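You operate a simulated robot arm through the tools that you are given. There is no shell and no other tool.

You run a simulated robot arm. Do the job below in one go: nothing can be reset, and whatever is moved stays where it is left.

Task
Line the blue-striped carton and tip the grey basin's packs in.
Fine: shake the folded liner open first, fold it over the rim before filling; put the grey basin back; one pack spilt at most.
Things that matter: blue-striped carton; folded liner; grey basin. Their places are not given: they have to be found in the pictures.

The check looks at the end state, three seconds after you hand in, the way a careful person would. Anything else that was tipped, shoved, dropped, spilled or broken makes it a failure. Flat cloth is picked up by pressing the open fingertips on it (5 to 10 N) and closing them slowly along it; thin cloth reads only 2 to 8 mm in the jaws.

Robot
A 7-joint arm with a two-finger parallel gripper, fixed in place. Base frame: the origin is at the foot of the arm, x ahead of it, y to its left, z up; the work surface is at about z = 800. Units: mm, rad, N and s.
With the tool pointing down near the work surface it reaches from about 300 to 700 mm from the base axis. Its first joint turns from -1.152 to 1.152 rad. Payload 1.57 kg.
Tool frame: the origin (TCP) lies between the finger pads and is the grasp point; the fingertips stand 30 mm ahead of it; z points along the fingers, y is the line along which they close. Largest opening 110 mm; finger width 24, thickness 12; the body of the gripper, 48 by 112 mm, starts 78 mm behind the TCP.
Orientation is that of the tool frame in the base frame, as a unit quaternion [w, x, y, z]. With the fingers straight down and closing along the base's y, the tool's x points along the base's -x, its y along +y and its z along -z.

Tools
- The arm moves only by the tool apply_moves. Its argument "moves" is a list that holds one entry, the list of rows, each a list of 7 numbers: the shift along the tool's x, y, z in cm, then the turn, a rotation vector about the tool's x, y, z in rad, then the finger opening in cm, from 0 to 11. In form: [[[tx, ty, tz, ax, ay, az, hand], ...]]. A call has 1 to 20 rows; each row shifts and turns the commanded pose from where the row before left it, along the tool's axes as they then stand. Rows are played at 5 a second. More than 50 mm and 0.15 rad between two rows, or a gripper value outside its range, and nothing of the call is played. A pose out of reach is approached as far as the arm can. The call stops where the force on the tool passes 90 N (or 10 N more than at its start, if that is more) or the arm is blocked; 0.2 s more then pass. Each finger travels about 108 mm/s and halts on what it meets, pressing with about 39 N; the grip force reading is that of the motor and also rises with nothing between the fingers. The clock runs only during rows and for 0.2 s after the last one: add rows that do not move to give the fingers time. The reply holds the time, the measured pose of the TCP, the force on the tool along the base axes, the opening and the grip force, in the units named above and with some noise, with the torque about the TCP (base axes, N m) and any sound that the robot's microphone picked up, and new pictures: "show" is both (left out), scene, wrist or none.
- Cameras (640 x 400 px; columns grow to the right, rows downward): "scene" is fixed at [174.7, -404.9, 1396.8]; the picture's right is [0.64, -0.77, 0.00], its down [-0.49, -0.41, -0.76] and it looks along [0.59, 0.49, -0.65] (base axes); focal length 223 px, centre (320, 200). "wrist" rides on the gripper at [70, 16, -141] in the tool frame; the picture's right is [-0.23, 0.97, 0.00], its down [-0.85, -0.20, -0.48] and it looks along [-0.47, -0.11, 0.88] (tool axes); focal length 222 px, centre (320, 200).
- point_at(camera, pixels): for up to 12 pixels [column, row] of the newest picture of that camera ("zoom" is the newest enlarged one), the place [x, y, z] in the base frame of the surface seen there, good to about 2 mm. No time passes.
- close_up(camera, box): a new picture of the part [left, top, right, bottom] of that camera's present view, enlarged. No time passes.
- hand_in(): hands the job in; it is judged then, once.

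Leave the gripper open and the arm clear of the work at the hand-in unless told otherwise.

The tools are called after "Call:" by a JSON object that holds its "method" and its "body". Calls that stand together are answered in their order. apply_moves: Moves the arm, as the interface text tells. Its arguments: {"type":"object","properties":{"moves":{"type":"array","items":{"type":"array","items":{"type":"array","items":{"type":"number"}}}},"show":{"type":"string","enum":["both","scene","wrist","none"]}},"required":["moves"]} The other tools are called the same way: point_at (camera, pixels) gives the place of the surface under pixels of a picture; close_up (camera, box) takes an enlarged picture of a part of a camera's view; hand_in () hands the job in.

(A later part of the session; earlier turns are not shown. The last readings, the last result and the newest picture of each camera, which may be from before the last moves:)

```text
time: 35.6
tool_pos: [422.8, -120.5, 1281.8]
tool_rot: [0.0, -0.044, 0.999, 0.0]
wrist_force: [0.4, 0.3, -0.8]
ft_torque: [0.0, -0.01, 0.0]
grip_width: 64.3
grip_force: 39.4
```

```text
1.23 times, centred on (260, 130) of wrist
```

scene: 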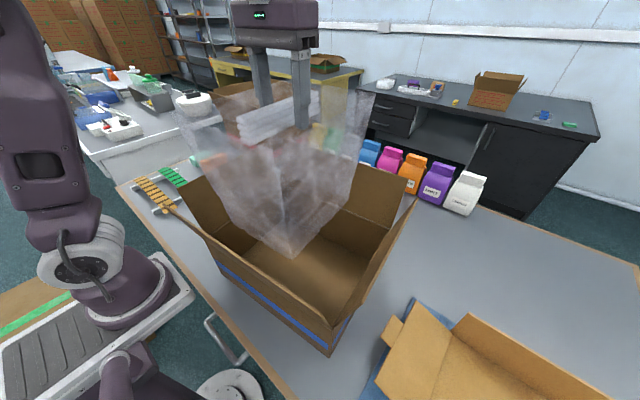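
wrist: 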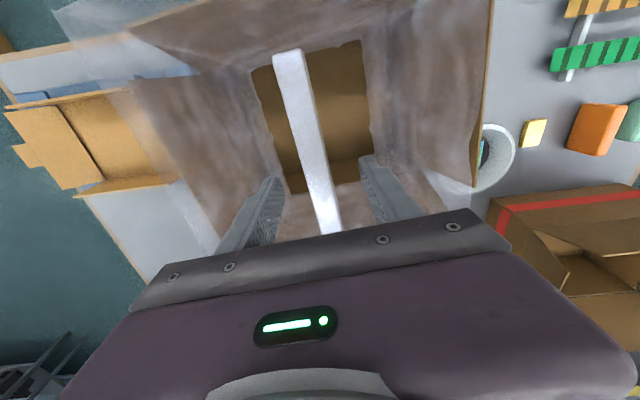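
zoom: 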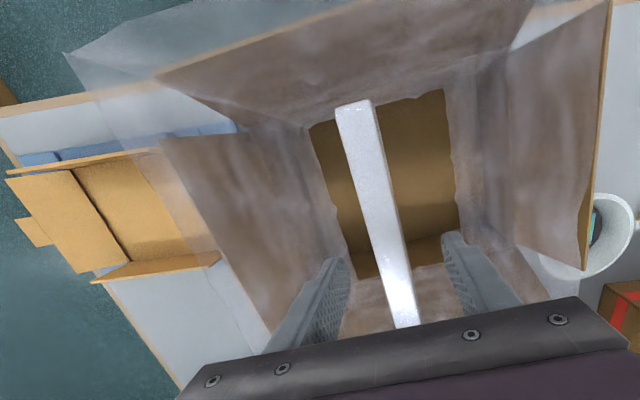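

The liner is an open tapered bag hanging about 230 mm below the hand, with walls near y≈-215 and -26. I'll centre it over the carton at about (432,-119) and lower it partway between the flaps.

Call:
{"method": "apply_moves", "body": {"moves": [[[-1.0, 0, 0, 0, 0, 0, 4], [0, 0, 3.0, 0, 0, 0, 4], [0, 0, 3.0, 0, 0, 0, 4], [0, 0, 3.0, 0, 0, 0, 4], [0, 0, 3.0, 0, 0, 0, 4], [0, 0, 0, 0, 0, 0, 4]]], "show": "both"}}

Call:
{"method": "close_up", "body": {"camera": "scene", "box": [140, 40, 460, 300]}}

```text
time: 37.0
tool_pos: [431.4, -118.7, 1158.4]
tool_rot: [-0.001, -0.044, 0.999, -0.001]
wrist_force: [-0.3, -0.2, 0.7]
ft_torque: [0.0, 0.0, 0.03]
grip_width: 63.9
grip_force: 38.9
```

scene: 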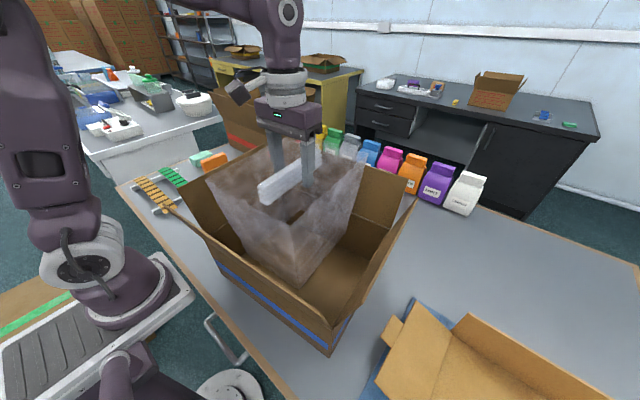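
wrist: 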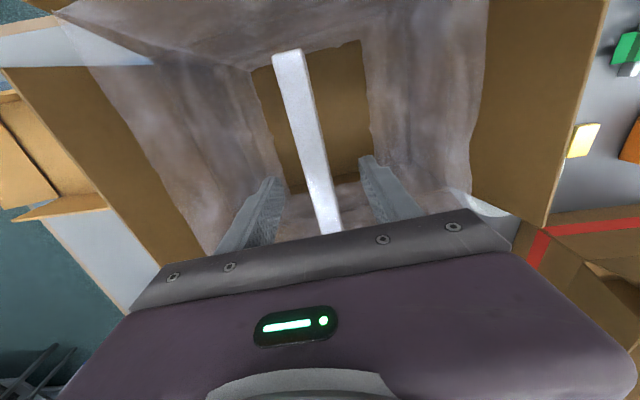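

```text
1.54 times, centred on (300, 170) of scene
```

zoom: 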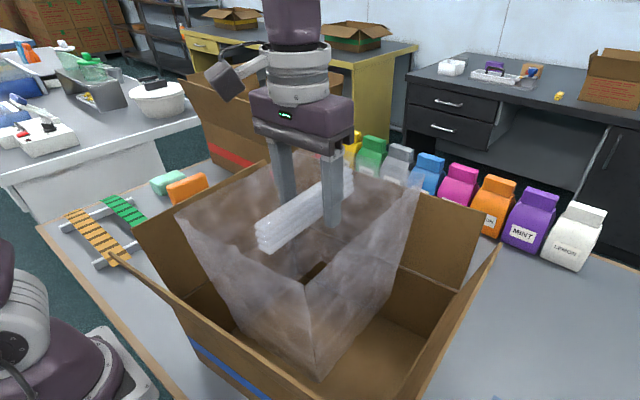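

The bag is going cleanly between the flaps. I'll continue down until its bottom is close to the carton floor, watching the force.

Call:
{"method": "apply_moves", "body": {"moves": [[[0, 0, 3.0, 0, 0, 0, 4], [0, 0, 3.0, 0, 0, 0, 4], [0, 0, 3.0, 0, 0, 0, 4], [0, 0, 2.0, 0, 0, 0, 4], [0, 0, 0, 0, 0, 0, 4]]], "show": "both"}}

Call:
{"method": "close_up", "body": {"camera": "scene", "box": [140, 80, 460, 340]}}

```text
time: 38.2
tool_pos: [432.7, -116.3, 1049.9]
tool_rot: [0.001, -0.043, 0.999, 0.0]
wrist_force: [1.0, -0.5, -0.2]
ft_torque: [0.0, 0.03, 0.01]
grip_width: 64.0
grip_force: 39.1
```

scene: 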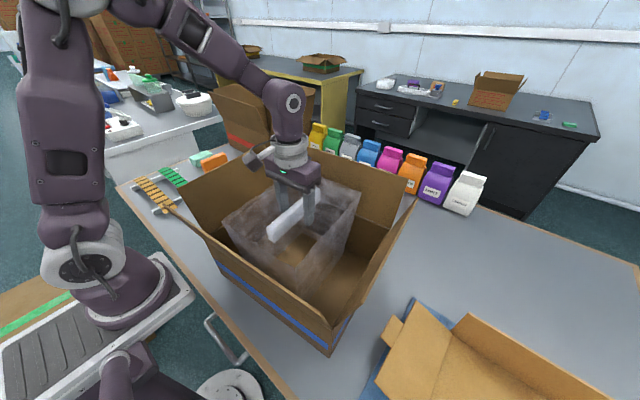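
wrist: 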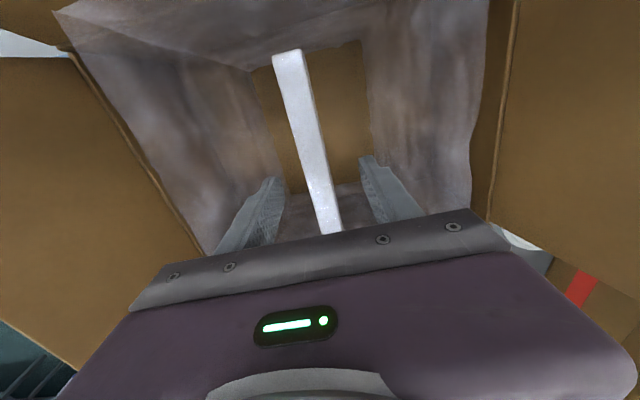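

```text
1.54 times, centred on (300, 210) of scene
```

zoom: 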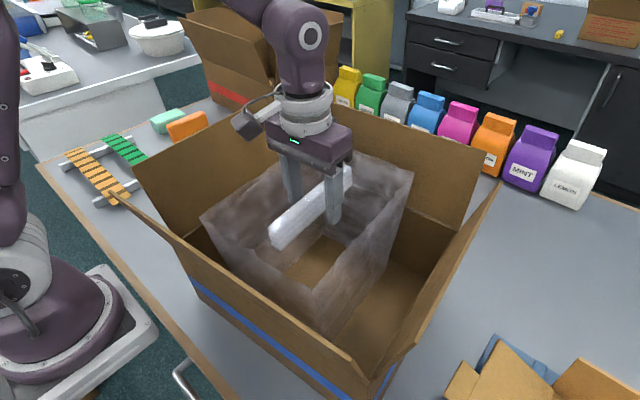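

The bag is inside the carton. I'll lower the last 20 mm in small steps and check for contact with the floor.

Call:
{"method": "apply_moves", "body": {"moves": [[[0, 0, 0.7, 0, 0, 0, 4], [0, 0, 0.7, 0, 0, 0, 4], [0, 0, 0.5, 0, 0, 0, 4], [0, 0, 0, 0, 0, 0, 4]]], "show": "scene"}}

Call:
{"method": "close_up", "body": {"camera": "scene", "box": [180, 120, 420, 320]}}

Call:
{"method": "point_at", "body": {"camera": "scene", "pixels": [[225, 220], [355, 190], [296, 270], [305, 290], [250, 250], [340, 230], [290, 225], [275, 232], [240, 232], [330, 215], [305, 175], [300, 285]]}}

```text
time: 39.2
tool_pos: [433.0, -118.7, 1030.3]
tool_rot: [0.0, -0.045, 0.999, 0.001]
wrist_force: [-1.0, -0.2, 0.2]
ft_torque: [-0.01, 0.06, 0.03]
grip_width: 63.9
grip_force: 38.8
```

scene: 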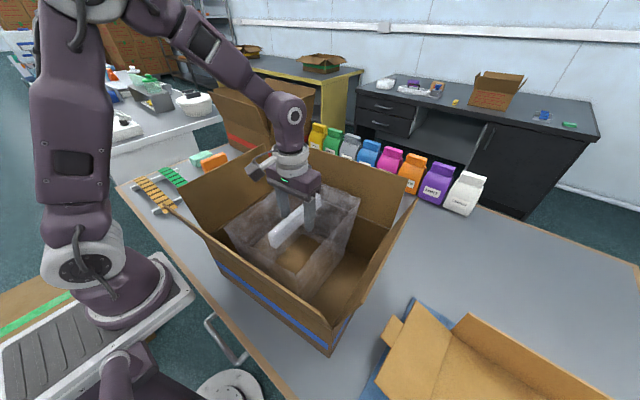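

```text
2.00 times, centred on (300, 220) of scene
```

zoom: 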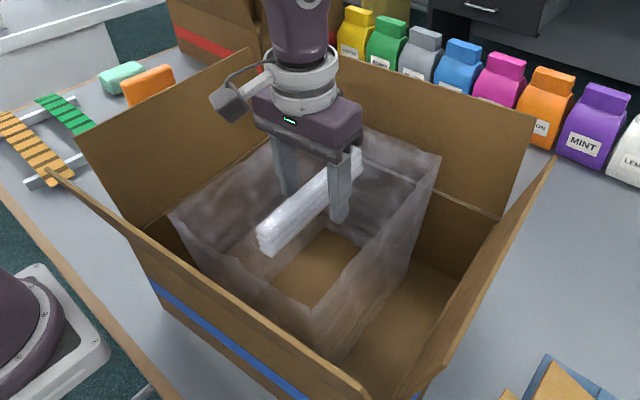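

```text
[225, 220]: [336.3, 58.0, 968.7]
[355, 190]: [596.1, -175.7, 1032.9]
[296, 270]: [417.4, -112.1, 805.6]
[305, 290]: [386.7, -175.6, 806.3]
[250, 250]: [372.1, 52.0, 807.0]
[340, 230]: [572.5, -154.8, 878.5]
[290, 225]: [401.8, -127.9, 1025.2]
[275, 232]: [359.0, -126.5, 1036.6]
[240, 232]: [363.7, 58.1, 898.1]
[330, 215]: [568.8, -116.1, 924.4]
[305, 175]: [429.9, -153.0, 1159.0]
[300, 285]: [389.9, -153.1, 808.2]
```

The readings show no contact force. The bag's rim is about level with the hand and its bottom is near the floor. Before letting go, I want to be sure it's fully open, so I'll raise it straight up and give it a stronger shake to see whether anything changes.

Call:
{"method": "apply_moves", "body": {"moves": [[[0, 0, -4.0, 0, 0, 0, 4], [0, 0, -4.5, 0, 0, 0, 4], [0, 0, -4.5, 0, 0, 0, 4], [0, 0, -4.5, 0, 0, 0, 4], [0, 0, -4.5, 0, 0, 0, 4], [0, 0, -3.0, 0, 0, 0, 4], [0, 0, 4.9, 0, 0, 0, 4], [0, 0, 4.9, 0, 0, 0, 4], [0, 0, -4.9, 0, 0, 0, 4], [0, 0, -4.9, 0, 0, 0, 4], [0, 0, 4.9, 0, 0, 0, 4], [0, 0, 4.9, 0, 0, 0, 4], [0, 0, -4.9, 0, 0, 0, 4], [0, 0, -4.9, 0, 0, 0, 4], [0, 0, 4.9, 0, 0, 0, 4], [0, 0, 4.9, 0, 0, 0, 4], [0, 0, -4.9, 0, 0, 0, 4], [0, 0, -4.9, 0, 0, 0, 4], [0, 0, 0, 0, 0, 0, 4]]], "show": "both"}}

Call:
{"method": "close_up", "body": {"camera": "scene", "box": [140, 0, 460, 260]}}

```text
time: 43.2
tool_pos: [431.0, -118.4, 1280.0]
tool_rot: [0.0, -0.045, 0.999, 0.0]
wrist_force: [0.0, 0.4, -0.3]
ft_torque: [0.01, 0.03, -0.04]
grip_width: 64.1
grip_force: 38.5
```

scene: 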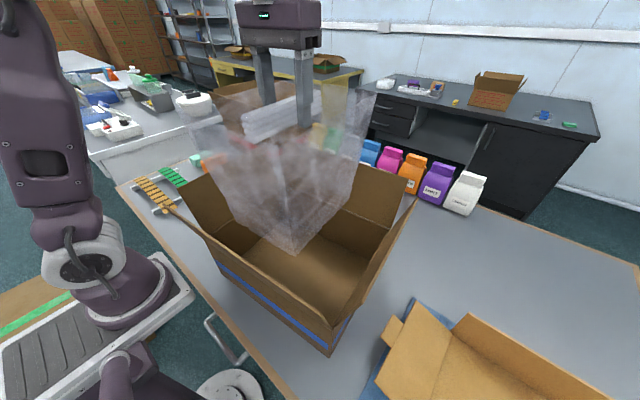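
wrist: 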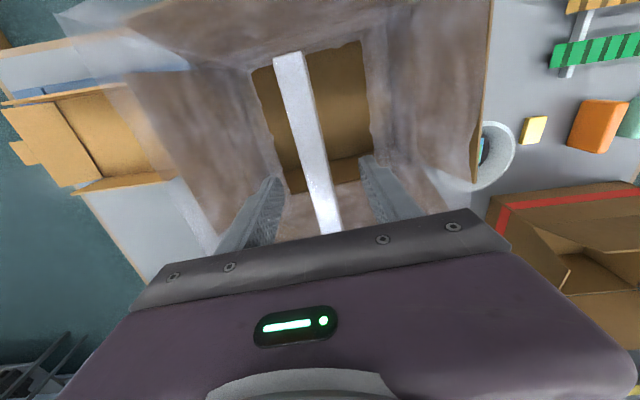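

```text
1.54 times, centred on (300, 130) of scene
```

zoom: 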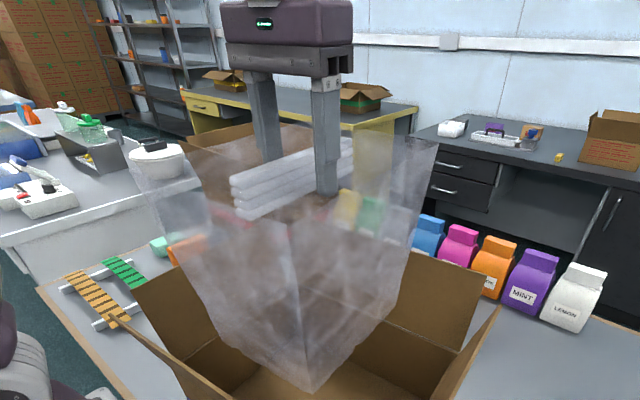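

The stronger shake changed nothing, so the liner is fully open. I'll lower it back into the carton and keep going down in stages to see when the bag takes up against the floor.

Call:
{"method": "apply_moves", "body": {"moves": [[[0, 0, 4.5, 0, 0, 0, 4], [0, 0, 4.5, 0, 0, 0, 4], [0, 0, 4.5, 0, 0, 0, 4], [0, 0, 4.5, 0, 0, 0, 4], [0, 0, 4.5, 0, 0, 0, 4], [0, 0, 2.5, 0, 0, 0, 4], [0, 0, 2.0, 0, 0, 0, 4], [0, 0, 2.0, 0, 0, 0, 4], [0, 0, 0, 0, 0, 0, 4]]], "show": "both"}}

Call:
{"method": "close_up", "body": {"camera": "scene", "box": [180, 120, 420, 320]}}

```text
time: 45.2
tool_pos: [434.0, -118.6, 991.1]
tool_rot: [0.0, -0.044, 0.999, 0.0]
wrist_force: [0.4, -0.7, 0.5]
ft_torque: [-0.01, -0.02, 0.0]
grip_width: 63.8
grip_force: 38.8
```

scene: 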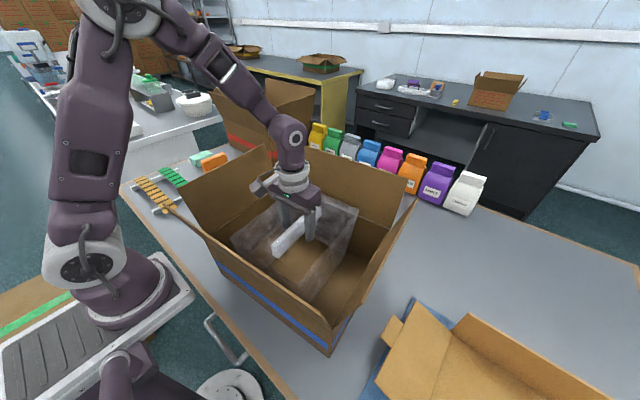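
wrist: 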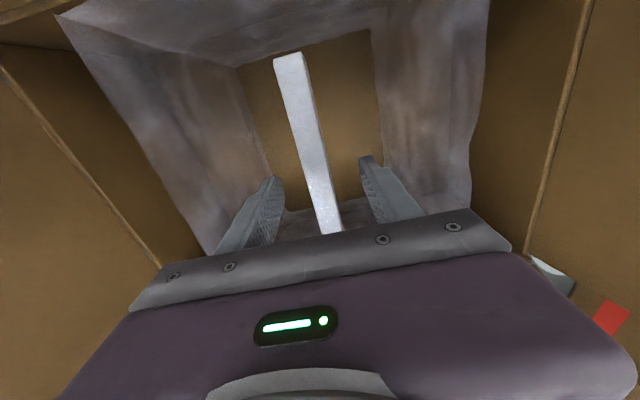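

```text
2.00 times, centred on (300, 220) of scene
```

zoom: 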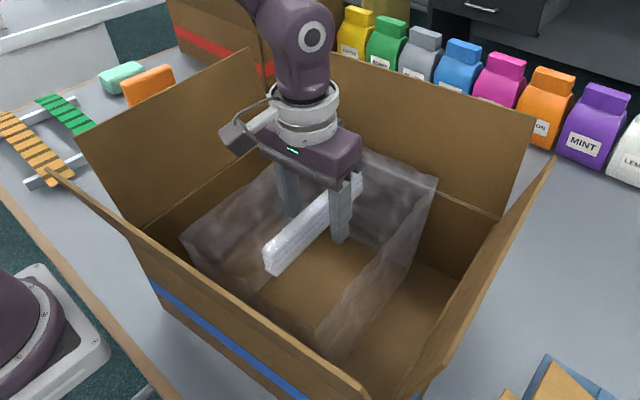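

The bag passes the floor without resistance once it's this low, so its bottom meets the floor when the hand is near z≈1030. I'll go back up to there and let go, so the bag stands in the carton.

Call:
{"method": "apply_moves", "body": {"moves": [[[0, 0, -2.0, 0, 0, 0, 4], [0, 0, -1.8, 0, 0, 0, 4], [0, 0, 0, 0, 0, 0, 4], [0, 0, 0, 0, 0, 0, 6.2], [0, 0, 0, 0, 0, 0, 7.0], [0, 0, 0, 0, 0, 0, 8.0], [0, 0, 0, 0, 0, 0, 9.0], [0, 0, 0, 0, 0, 0, 9.0], [0, 0, 0, 0, 0, 0, 9.0]]], "show": "both"}}

Call:
{"method": "close_up", "body": {"camera": "scene", "box": [180, 120, 420, 320]}}

```text
time: 47.2
tool_pos: [430.8, -117.8, 1027.4]
tool_rot: [0.0, -0.045, 0.999, 0.0]
wrist_force: [-0.2, -0.2, 0.1]
ft_torque: [0.0, 0.0, 0.0]
grip_width: 90.0
grip_force: 0.1
```

scene: 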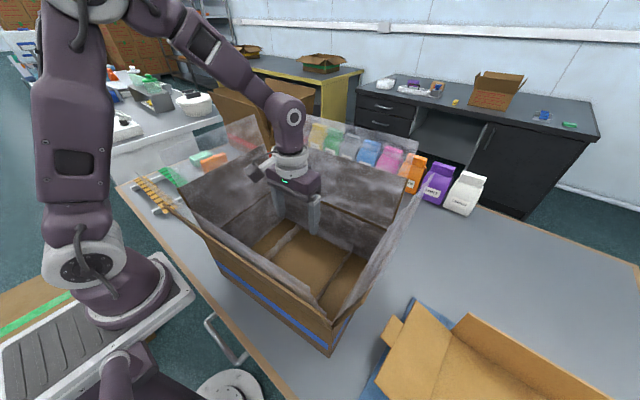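
wrist: 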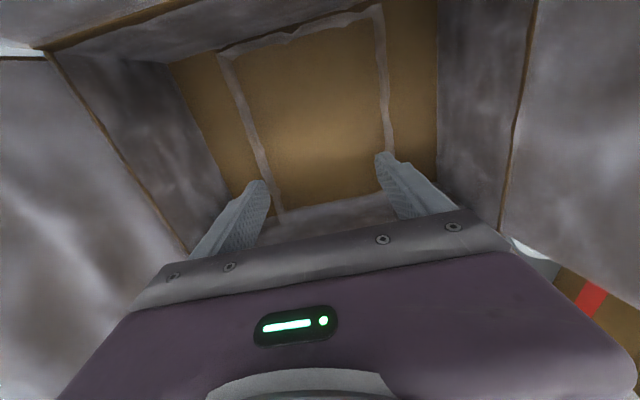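

```text
2.00 times, centred on (300, 220) of scene
```

zoom: 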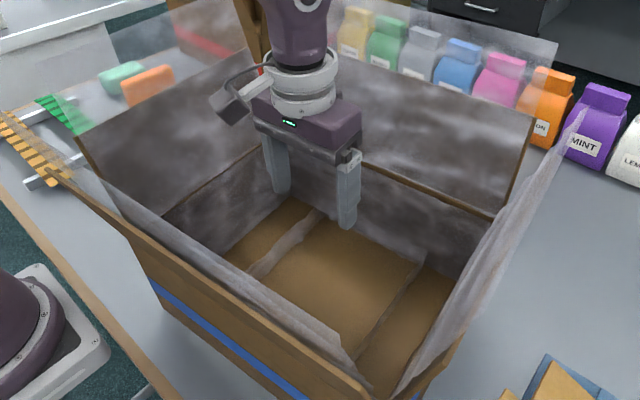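

The liner has opened out and now lines the walls and flaps, standing about 60 mm above the flap tops on all four sides. Next is folding that edge over. I'll raise the hand straight up out of the carton and look.

Call:
{"method": "apply_moves", "body": {"moves": [[[0, 0, -4.5, 0, 0, 0, 9], [0, 0, -4.5, 0, 0, 0, 9], [0, 0, -4.5, 0, 0, 0, 9], [0, 0, -4.5, 0, 0, 0, 9], [0, 0, -4.5, 0, 0, 0, 9], [0, 0, -3.5, 0, 0, 0, 9], [0, 0, 0, 0, 0, 0, 9]]], "show": "both"}}

Call:
{"method": "close_up", "body": {"camera": "scene", "box": [130, 90, 450, 350]}}

Call:
{"method": "close_up", "body": {"camera": "wrist", "box": [0, 0, 520, 260]}}

```text
time: 48.8
tool_pos: [433.3, -116.9, 1288.2]
tool_rot: [0.0, -0.045, 0.999, 0.0]
wrist_force: [0.6, 0.9, -0.4]
ft_torque: [0.02, 0.02, 0.04]
grip_width: 89.8
grip_force: 0.0
```

scene: 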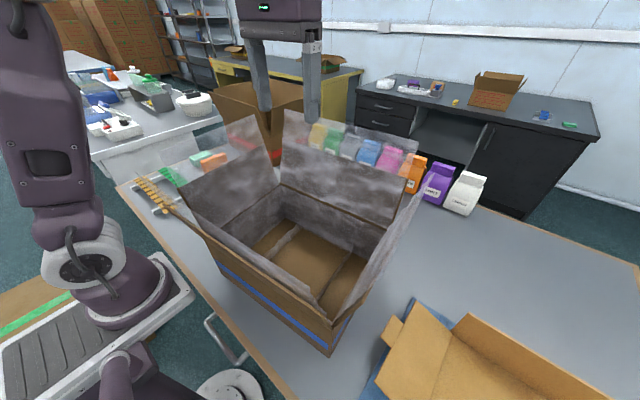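
wrist: 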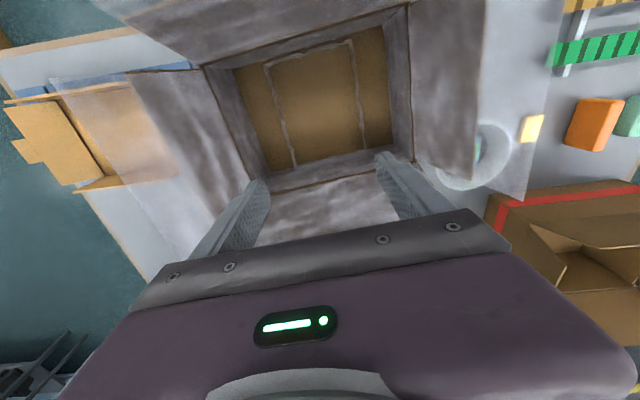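

```text
1.54 times, centred on (290, 220) of scene
```

zoom: 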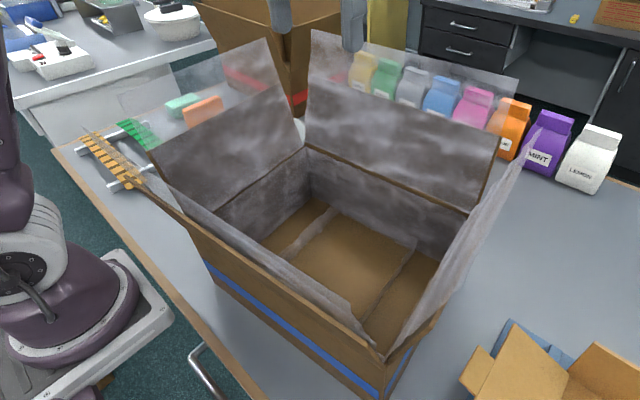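

```text
1.23 times, centred on (260, 130) of wrist
```

zoom: 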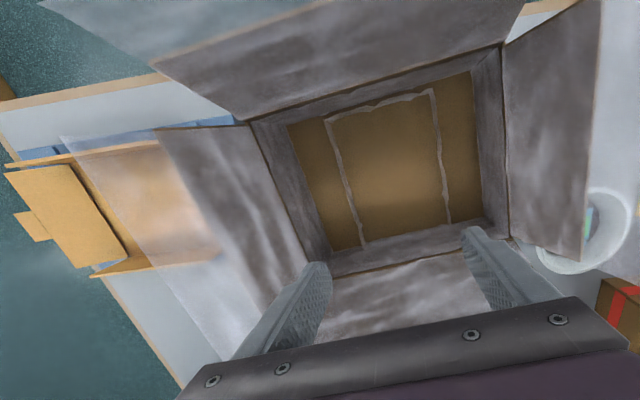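

Each liner panel continues past its flap top (z≈1090) to about z≈1173. That leaves a free collar of about 80 mm on each of the four sides to fold outward. I'll start with the left (+y) side, which is easiest to reach. The hand goes above the middle of that collar with the fingers 70 mm apart to straddle it.

Call:
{"method": "apply_moves", "body": {"moves": [[[0, 4.6, 0, 0, 0, 0, 7], [0, 4.6, 0, 0, 0, 0, 7], [0, 4.6, 0, 0, 0, 0, 7], [0, 4.6, 0, 0, 0, 0, 7], [0, 4.8, 0, 0, 0, 0, 7], [0, 0, 3.0, 0, 0, 0, 7], [0, 0, 2.0, 0, 0, 0, 7], [0, 0, 0, 0, 0, 0, 7]]], "show": "both"}}

Call:
{"method": "close_up", "body": {"camera": "scene", "box": [130, 40, 370, 240]}}

Call:
{"method": "close_up", "body": {"camera": "wrist", "box": [120, 0, 520, 260]}}

```text
time: 50.6
tool_pos: [411.5, 113.9, 1238.2]
tool_rot: [0.0, -0.044, 0.999, 0.0]
wrist_force: [-0.2, -0.5, 0.4]
ft_torque: [-0.02, 0.01, -0.03]
grip_width: 70.1
grip_force: 0.2
```

scene: 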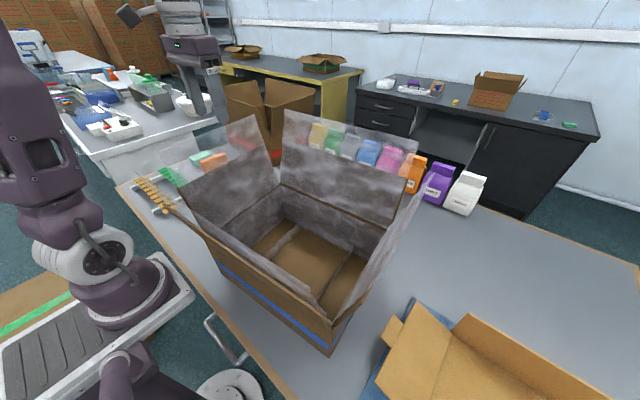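
wrist: 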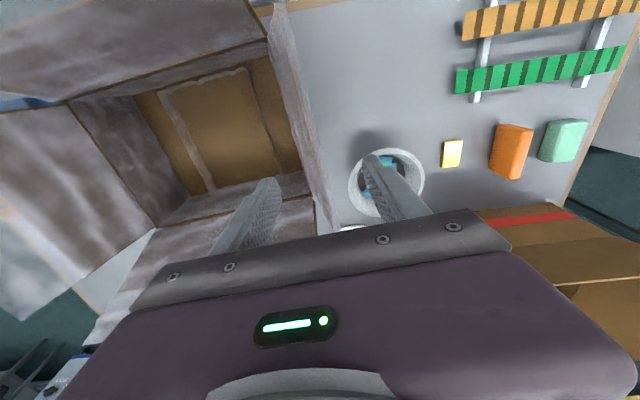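

```text
2.00 times, centred on (250, 140) of scene
```

zoom: 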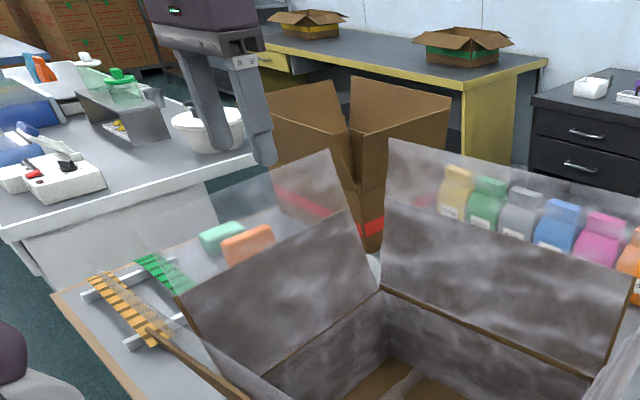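

```text
1.54 times, centred on (320, 130) of wrist
```

zoom: 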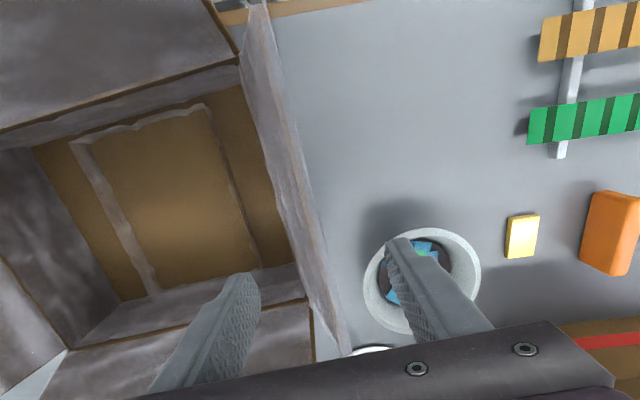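

The collar stands between the two fingers. I'll lower to z≈1150, with the tips about 30 mm above the flap top, and close slowly on it.

Call:
{"method": "apply_moves", "body": {"moves": [[[0, 0, 3.0, 0, 0, 0, 7], [0, 0, 3.0, 0, 0, 0, 7], [0, 0, 2.8, 0, 0, 0, 7], [0, 0, 0, 0, 0, 0, 7]]], "show": "both"}}

Call:
{"method": "close_up", "body": {"camera": "scene", "box": [130, 60, 370, 260]}}

Call:
{"method": "close_up", "body": {"camera": "wrist", "box": [120, 0, 520, 260]}}

```text
time: 51.6
tool_pos: [412.4, 111.3, 1150.2]
tool_rot: [0.0, -0.045, 0.999, 0.0]
wrist_force: [0.8, 0.5, -0.9]
ft_torque: [0.0, -0.01, 0.0]
grip_width: 70.0
grip_force: 0.0
```

scene: 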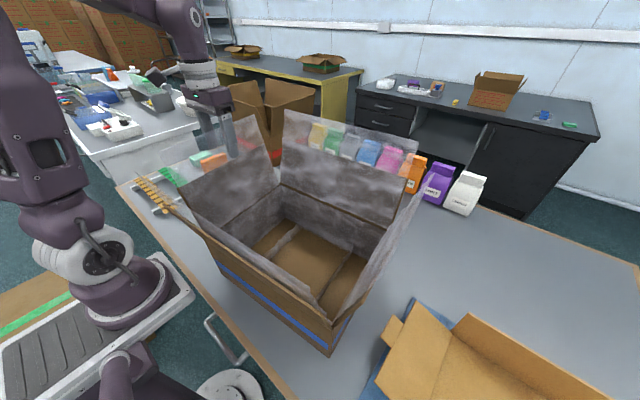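
wrist: 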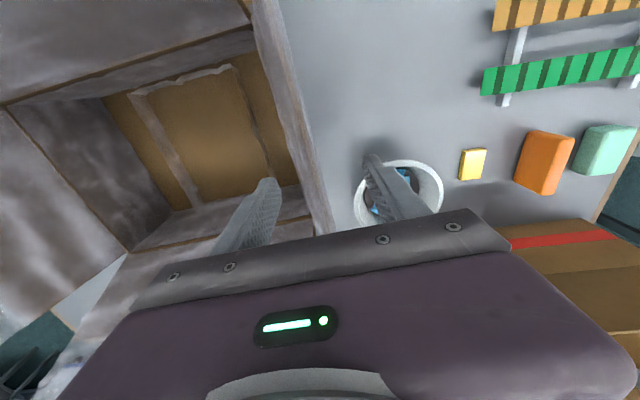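

```text
2.00 times, centred on (250, 160) of scene
```

zoom: 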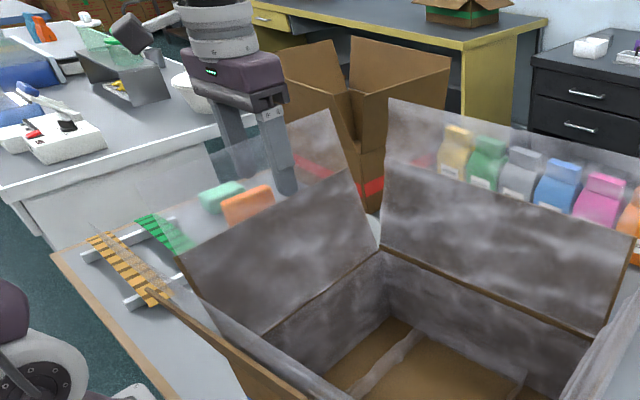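

```text
1.54 times, centred on (320, 130) of wrist
```

zoom: 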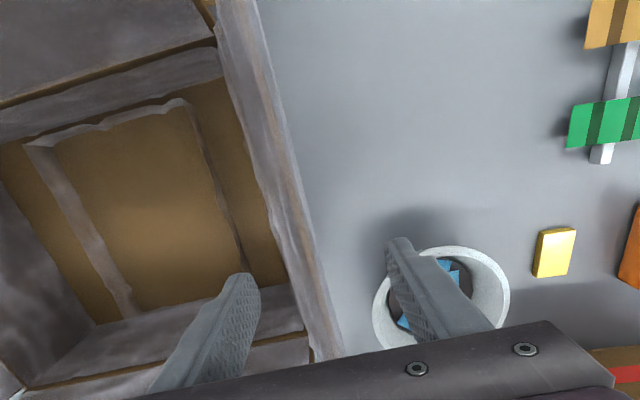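

The inner finger is in front of the translucent collar and the outer finger behind it, so it's straddled. I'll close slowly.

Call:
{"method": "apply_moves", "body": {"moves": [[[0, 0, 0, 0, 0, 0, 6], [0, 0, 0, 0, 0, 0, 5], [0, 0, 0, 0, 0, 0, 4], [0, 0, 0, 0, 0, 0, 3], [0, 0, 0, 0, 0, 0, 2], [0, 0, 0, 0, 0, 0, 1], [0, 0, 0, 0, 0, 0, 0], [0, 0, 0, 0, 0, 0, 0]]], "show": "both"}}

Call:
{"method": "close_up", "body": {"camera": "scene", "box": [130, 60, 370, 260]}}

Call:
{"method": "close_up", "body": {"camera": "wrist", "box": [120, 0, 520, 260]}}

```text
time: 53.4
tool_pos: [411.8, 111.0, 1151.3]
tool_rot: [0.0, -0.045, 0.999, 0.0]
wrist_force: [0.4, -0.3, 0.6]
ft_torque: [0.0, 0.03, 0.0]
grip_width: 0.0
grip_force: 21.6
```

scene: 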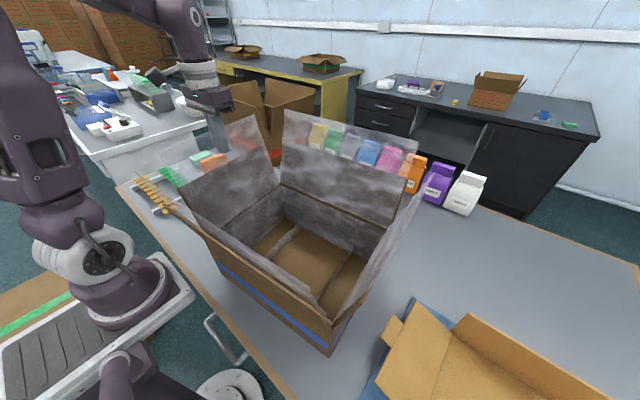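
wrist: 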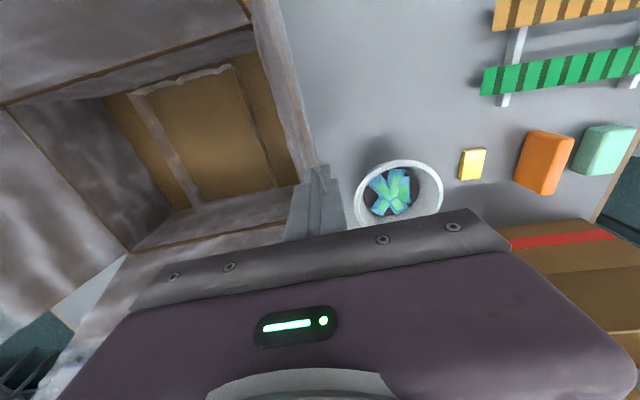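

```text
2.00 times, centred on (250, 160) of scene
```

zoom: 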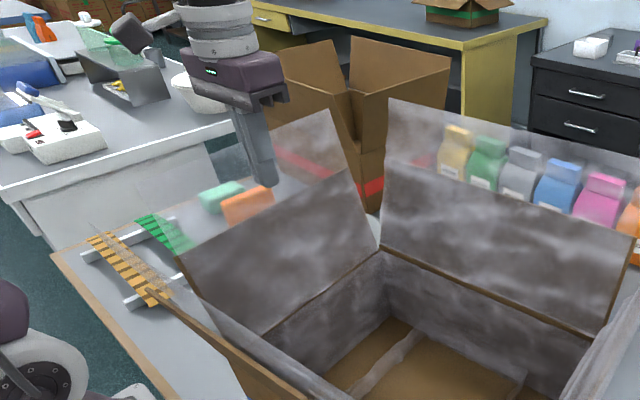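

```text
1.54 times, centred on (320, 130) of wrist
```

zoom: 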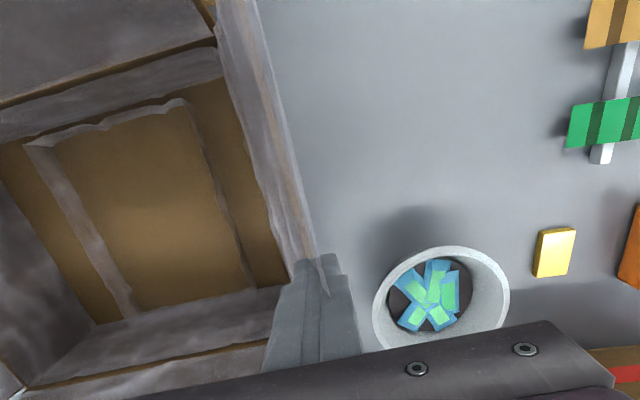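

The jaws read 0, so it isn't a felt grip, but the closed fingers are right at the collar. I'll try drawing outward (+y) and slightly down to see whether the collar follows.

Call:
{"method": "apply_moves", "body": {"moves": [[[0, 1.5, 0.3, 0, 0, 0, 0], [0, 1.5, 0.5, 0, 0, 0, 0], [0, 1.5, 1.0, 0, 0, 0, 0], [0, 0, 0, 0, 0, 0, 0]]], "show": "both"}}

Call:
{"method": "close_up", "body": {"camera": "scene", "box": [130, 60, 370, 260]}}

Call:
{"method": "close_up", "body": {"camera": "wrist", "box": [120, 0, 520, 260]}}

```text
time: 54.4
tool_pos: [407.0, 155.5, 1131.7]
tool_rot: [0.0, -0.045, 0.999, 0.0]
wrist_force: [0.2, -0.3, 0.0]
ft_torque: [-0.01, -0.02, -0.01]
grip_width: 0.0
grip_force: 22.2
```

scene: 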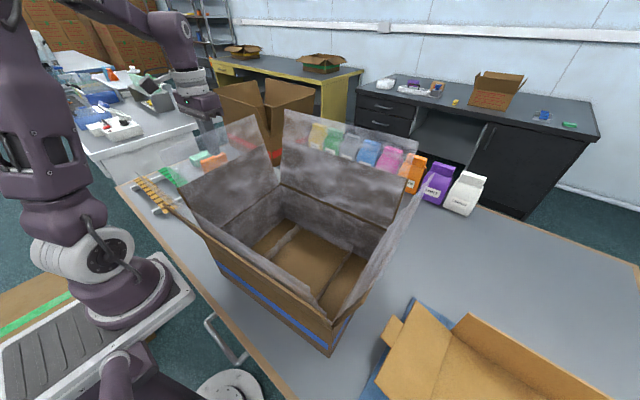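
wrist: 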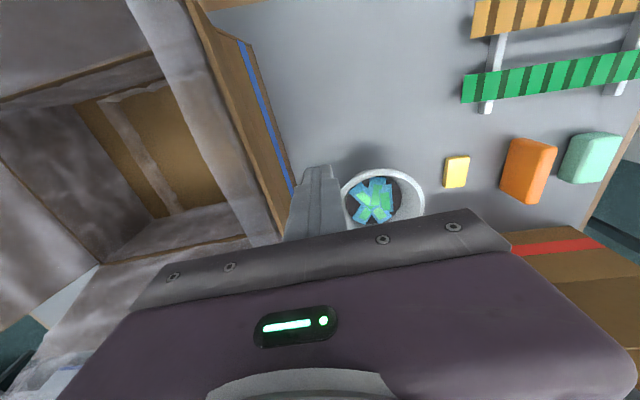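

```text
2.00 times, centred on (250, 160) of scene
```

zoom: 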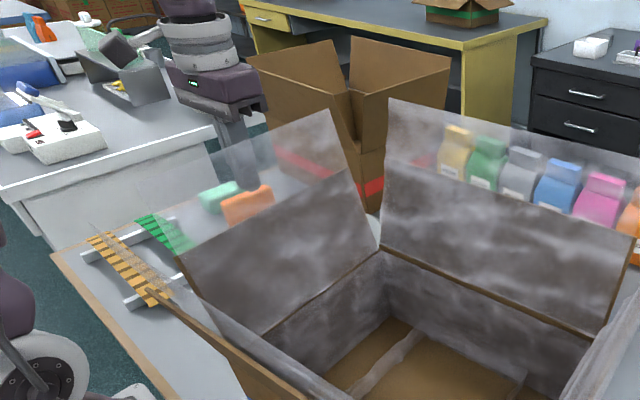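

```text
1.54 times, centred on (320, 130) of wrist
```

zoom: 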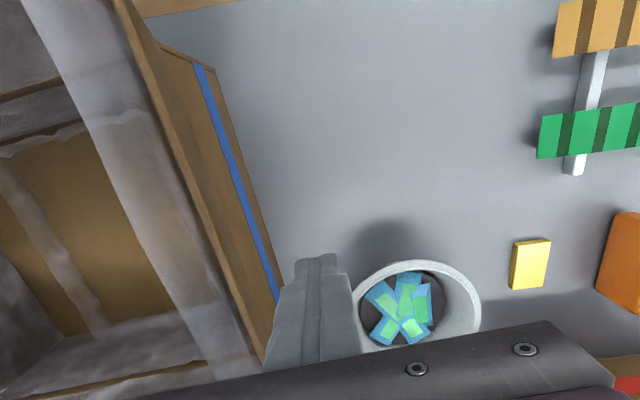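

The collar didn't follow; the fingers just passed by. Next I'll try pushing. I'll go back up and inside the collar with closed fingers, then sweep outward over the flap top and down on the outside.

Call:
{"method": "apply_moves", "body": {"moves": [[[0, 0, -4.5, 0, 0, 0, 0], [0, 0, -4.5, 0, 0, 0, 0], [0, -4.5, 0, 0, 0, 0, 0], [0, -4.0, 0, 0, 0, 0, 0], [0, 0, 4.0, 0, 0, 0, 0], [0, 0, 3.2, 0, 0, 0, 0], [0, 2.0, 0, 0, 0, 0, 0], [0, 2.0, 0, 0, 0, 0, 0], [0, 2.0, 0.3, 0, 0, 0, 0], [0, 2.0, 0.7, 0, 0, 0, 0], [0, 1.0, 1.5, 0, 0, 0, 0], [0, 0, 2.0, 0, 0, 0, 0], [0, 0, 0, 0, 0, 0, 0]]], "show": "both"}}

Call:
{"method": "close_up", "body": {"camera": "scene", "box": [130, 60, 370, 260]}}

Call:
{"method": "close_up", "body": {"camera": "wrist", "box": [120, 0, 520, 260]}}

```text
time: 57.2
tool_pos: [407.7, 162.1, 1105.3]
tool_rot: [0.0, -0.045, 0.999, 0.001]
wrist_force: [-0.2, 0.1, 0.1]
ft_torque: [-0.02, 0.0, -0.02]
grip_width: 0.0
grip_force: 21.0
```

scene: 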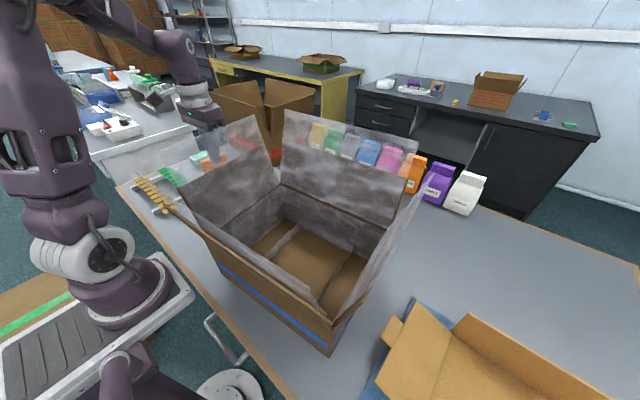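
wrist: 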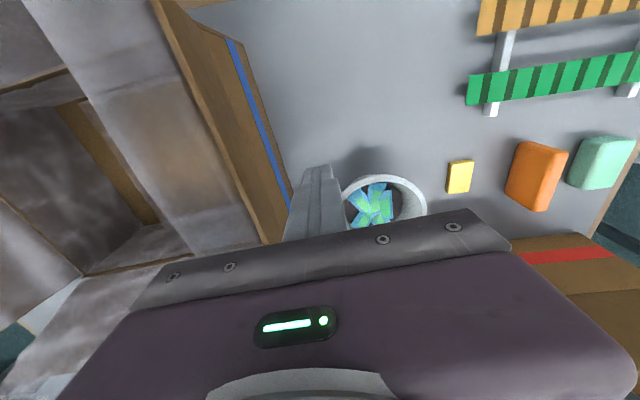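

```text
2.00 times, centred on (250, 160) of scene
```

zoom: 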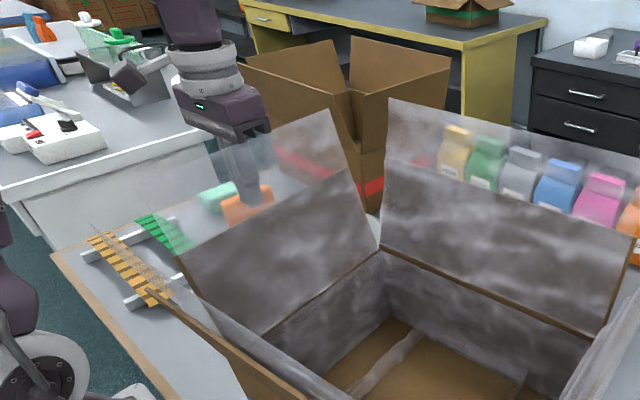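

```text
1.54 times, centred on (320, 130) of wrist
```

zoom: 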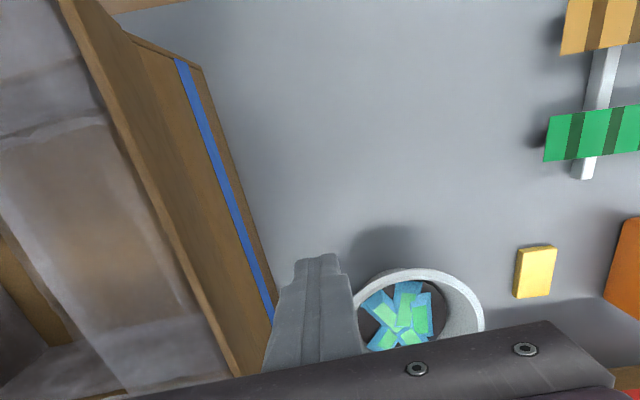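

The collar is still standing and nothing has moved. I'll measure where the collar's surface actually is, by sampling points on it in both views.

Call:
{"method": "point_at", "body": {"camera": "scene", "pixels": [[256, 118], [250, 122], [240, 128], [230, 135], [220, 140], [210, 150], [200, 155], [190, 165], [180, 165], [165, 160], [250, 140], [255, 130]]}}

Call:
{"method": "point_at", "body": {"camera": "scene", "pixels": [[285, 113], [290, 118], [300, 122], [310, 130], [330, 130], [350, 140], [370, 145], [390, 150], [410, 155], [405, 165], [415, 195], [400, 210]]}}

Call:
{"method": "close_up", "body": {"camera": "scene", "box": [150, 100, 290, 210]}}

```text
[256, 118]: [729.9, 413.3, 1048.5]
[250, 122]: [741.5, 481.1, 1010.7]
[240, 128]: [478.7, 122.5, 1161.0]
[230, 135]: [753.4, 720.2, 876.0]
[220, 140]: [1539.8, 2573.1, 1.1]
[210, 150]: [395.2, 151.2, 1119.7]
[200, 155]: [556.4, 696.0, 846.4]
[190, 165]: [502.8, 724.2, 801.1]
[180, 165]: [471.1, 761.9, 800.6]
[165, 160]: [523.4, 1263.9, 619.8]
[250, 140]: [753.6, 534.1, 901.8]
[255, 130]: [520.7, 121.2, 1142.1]
```

```text
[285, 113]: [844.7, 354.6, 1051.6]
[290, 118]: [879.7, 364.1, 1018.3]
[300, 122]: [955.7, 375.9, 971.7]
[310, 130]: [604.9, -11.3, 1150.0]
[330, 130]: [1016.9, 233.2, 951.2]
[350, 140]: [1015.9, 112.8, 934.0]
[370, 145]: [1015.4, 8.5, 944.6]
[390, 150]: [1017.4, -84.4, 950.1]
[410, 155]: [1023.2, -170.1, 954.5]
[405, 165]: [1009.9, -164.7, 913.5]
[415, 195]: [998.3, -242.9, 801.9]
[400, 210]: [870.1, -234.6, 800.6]
```

```text
3.64 times, centred on (220, 155) of scene
```

zoom: 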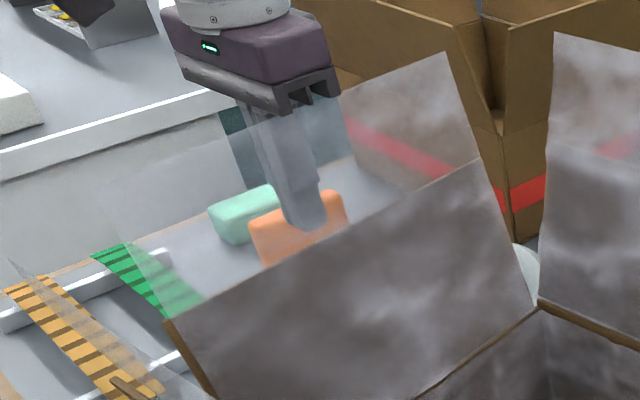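

The sampled collar points, such as (478.7,122.5,1161) and (520.7,121.2,1142), confirm the collar's plane. Perhaps the sweep just didn't come down far enough outside, so I'll continue down and slightly inward along the outside of the flap.

Call:
{"method": "apply_moves", "body": {"moves": [[[0, 0, 2.0, 0, 0, 0, 0], [0, -0.5, 2.0, 0, 0, 0, 0], [0, -1.0, 2.0, 0, 0, 0, 0], [0, 0, 0, 0, 0, 0, 0]]], "show": "both"}}

Call:
{"method": "close_up", "body": {"camera": "scene", "box": [150, 100, 290, 210]}}

```text
time: 58.2
tool_pos: [409.3, 148.1, 1045.8]
tool_rot: [0.0, -0.044, 0.999, -0.001]
wrist_force: [-0.5, 0.0, 0.8]
ft_torque: [-0.01, -0.01, 0.02]
grip_width: 0.0
grip_force: 21.3
```

scene: 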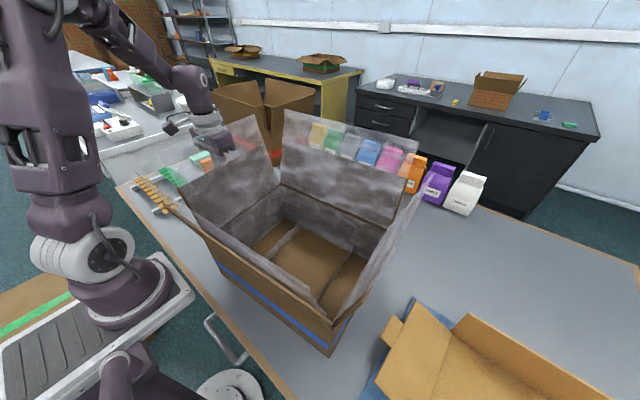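
wrist: 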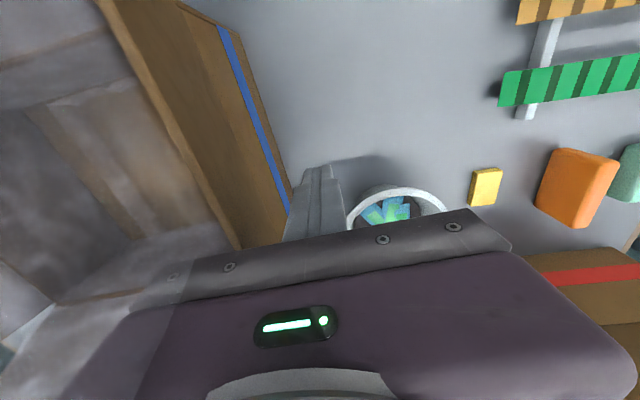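

```text
3.64 times, centred on (220, 155) of scene
```

zoom: 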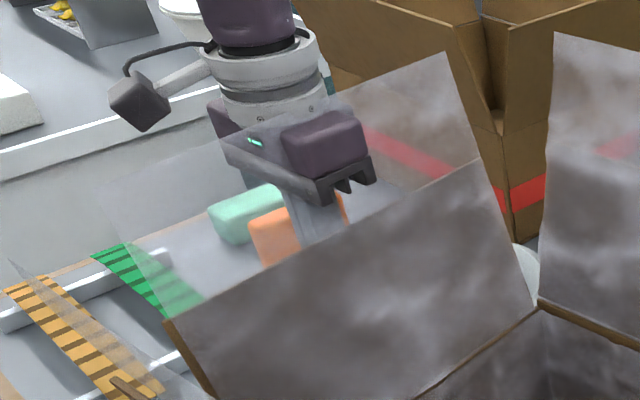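

Still standing, so pushing isn't enough and a pinch must be needed. I'll pinch nearer the collar's free edge (TCP z≈1162, tips at 1132), close more slowly, and read the jaws.

Call:
{"method": "apply_moves", "body": {"moves": [[[0, 1.0, -4.5, 0, 0, 0, 0], [0, 0, -4.8, 0, 0, 0, 3], [0, 0, -4.8, 0, 0, 0, 5], [0, 0, -4.8, 0, 0, 0, 5], [0, -4.3, 0, 0, 0, 0, 5], [0, 0, 4.0, 0, 0, 0, 5], [0, 0, 3.4, 0, 0, 0, 5], [0, 0, 0, 0, 0, 0, 4.5], [0, 0, 0, 0, 0, 0, 4], [0, 0, 0, 0, 0, 0, 3.5], [0, 0, 0, 0, 0, 0, 3], [0, 0, 0, 0, 0, 0, 2.5], [0, 0, 0, 0, 0, 0, 2.0], [0, 0, 0, 0, 0, 0, 1.5], [0, 0, 0, 0, 0, 0, 1.0], [0, 0, 0, 0, 0, 0, 0.6], [0, 0, 0, 0, 0, 0, 0.3], [0, 0, 0, 0, 0, 0, 0.3]]], "show": "both"}}

Call:
{"method": "close_up", "body": {"camera": "scene", "box": [150, 80, 290, 210]}}

```text
time: 62.0
tool_pos: [410.0, 115.3, 1159.7]
tool_rot: [0.0, -0.044, 0.999, -0.001]
wrist_force: [-0.3, 0.1, -0.1]
ft_torque: [-0.02, 0.02, 0.01]
grip_width: 3.1
grip_force: 0.1
```

scene: 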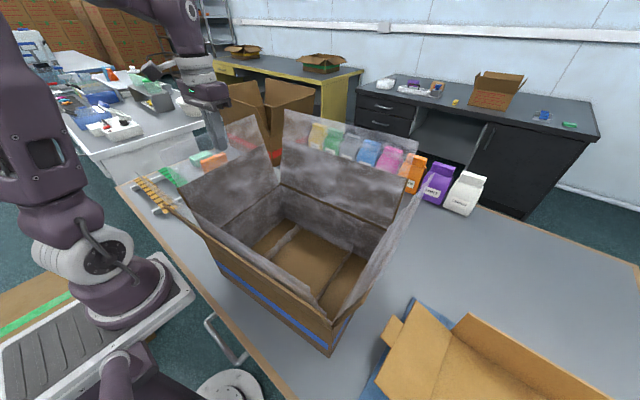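
wrist: 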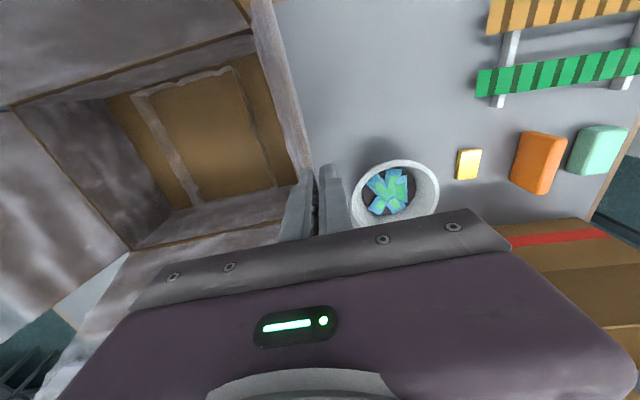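

```text
3.08 times, centred on (220, 145) of scene
```

zoom: 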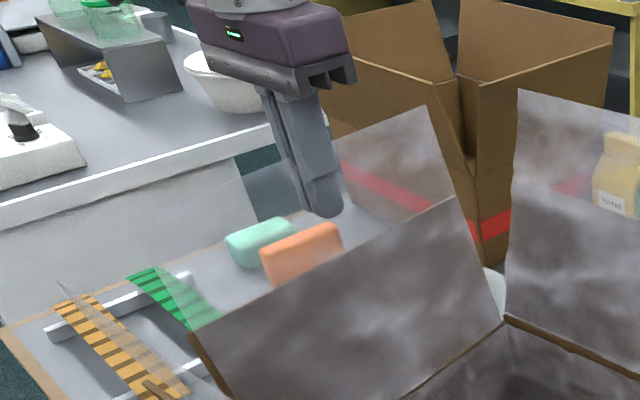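

The jaws follow the command to 3 mm with no resistance, centred on the collar. I'll close fully, carry the edge in an arc outward and down around the flap top, and then open.

Call:
{"method": "apply_moves", "body": {"moves": [[[0, 0, 0, 0, 0, 0, 0], [0, 0, 0, 0, 0, 0, 0], [0, 2.27, 1.05, 0, 0, 0, 0], [0, 1.77, 1.77, 0, 0, 0, 0], [0, 1.05, 2.27, 0, 0, 0, 0], [0, 0.22, 2.49, 0, 0, 0, 0], [0, -0.64, 2.41, 0, 0, 0, 0], [0, -1.44, 2.05, 0, 0, 0, 0], [0, 0, 0, 0, 0, 0, 0], [0, 0, 0, 0, 0, 0, 1.5], [0, 0, 0, 0, 0, 0, 3.0], [0, 0, 0, 0, 0, 0, 3.0]]], "show": "both"}}

Call:
{"method": "close_up", "body": {"camera": "scene", "box": [150, 80, 290, 210]}}

```text
time: 64.6
tool_pos: [406.9, 145.8, 1038.9]
tool_rot: [0.0, -0.045, 0.999, 0.0]
wrist_force: [0.4, -0.3, -0.6]
ft_torque: [0.0, 0.02, -0.01]
grip_width: 30.0
grip_force: 0.0
```

scene: 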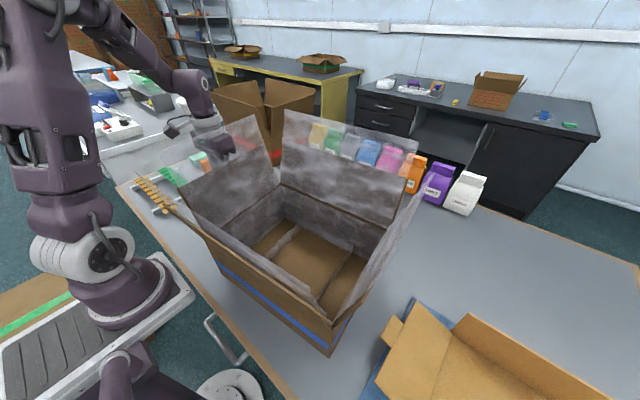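
wrist: 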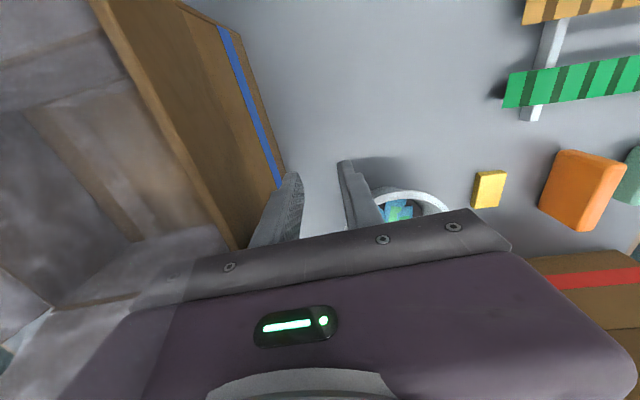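

```text
3.08 times, centred on (220, 145) of scene
```

zoom: 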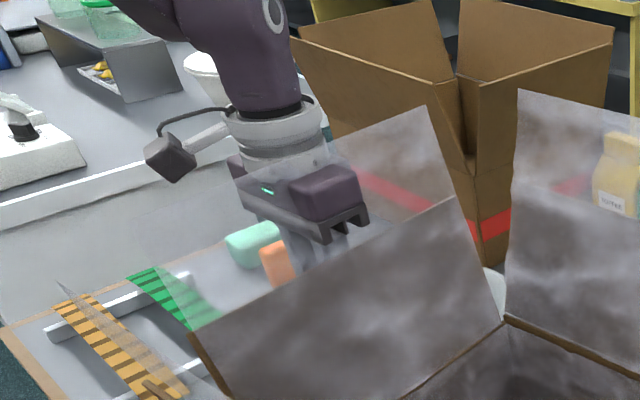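

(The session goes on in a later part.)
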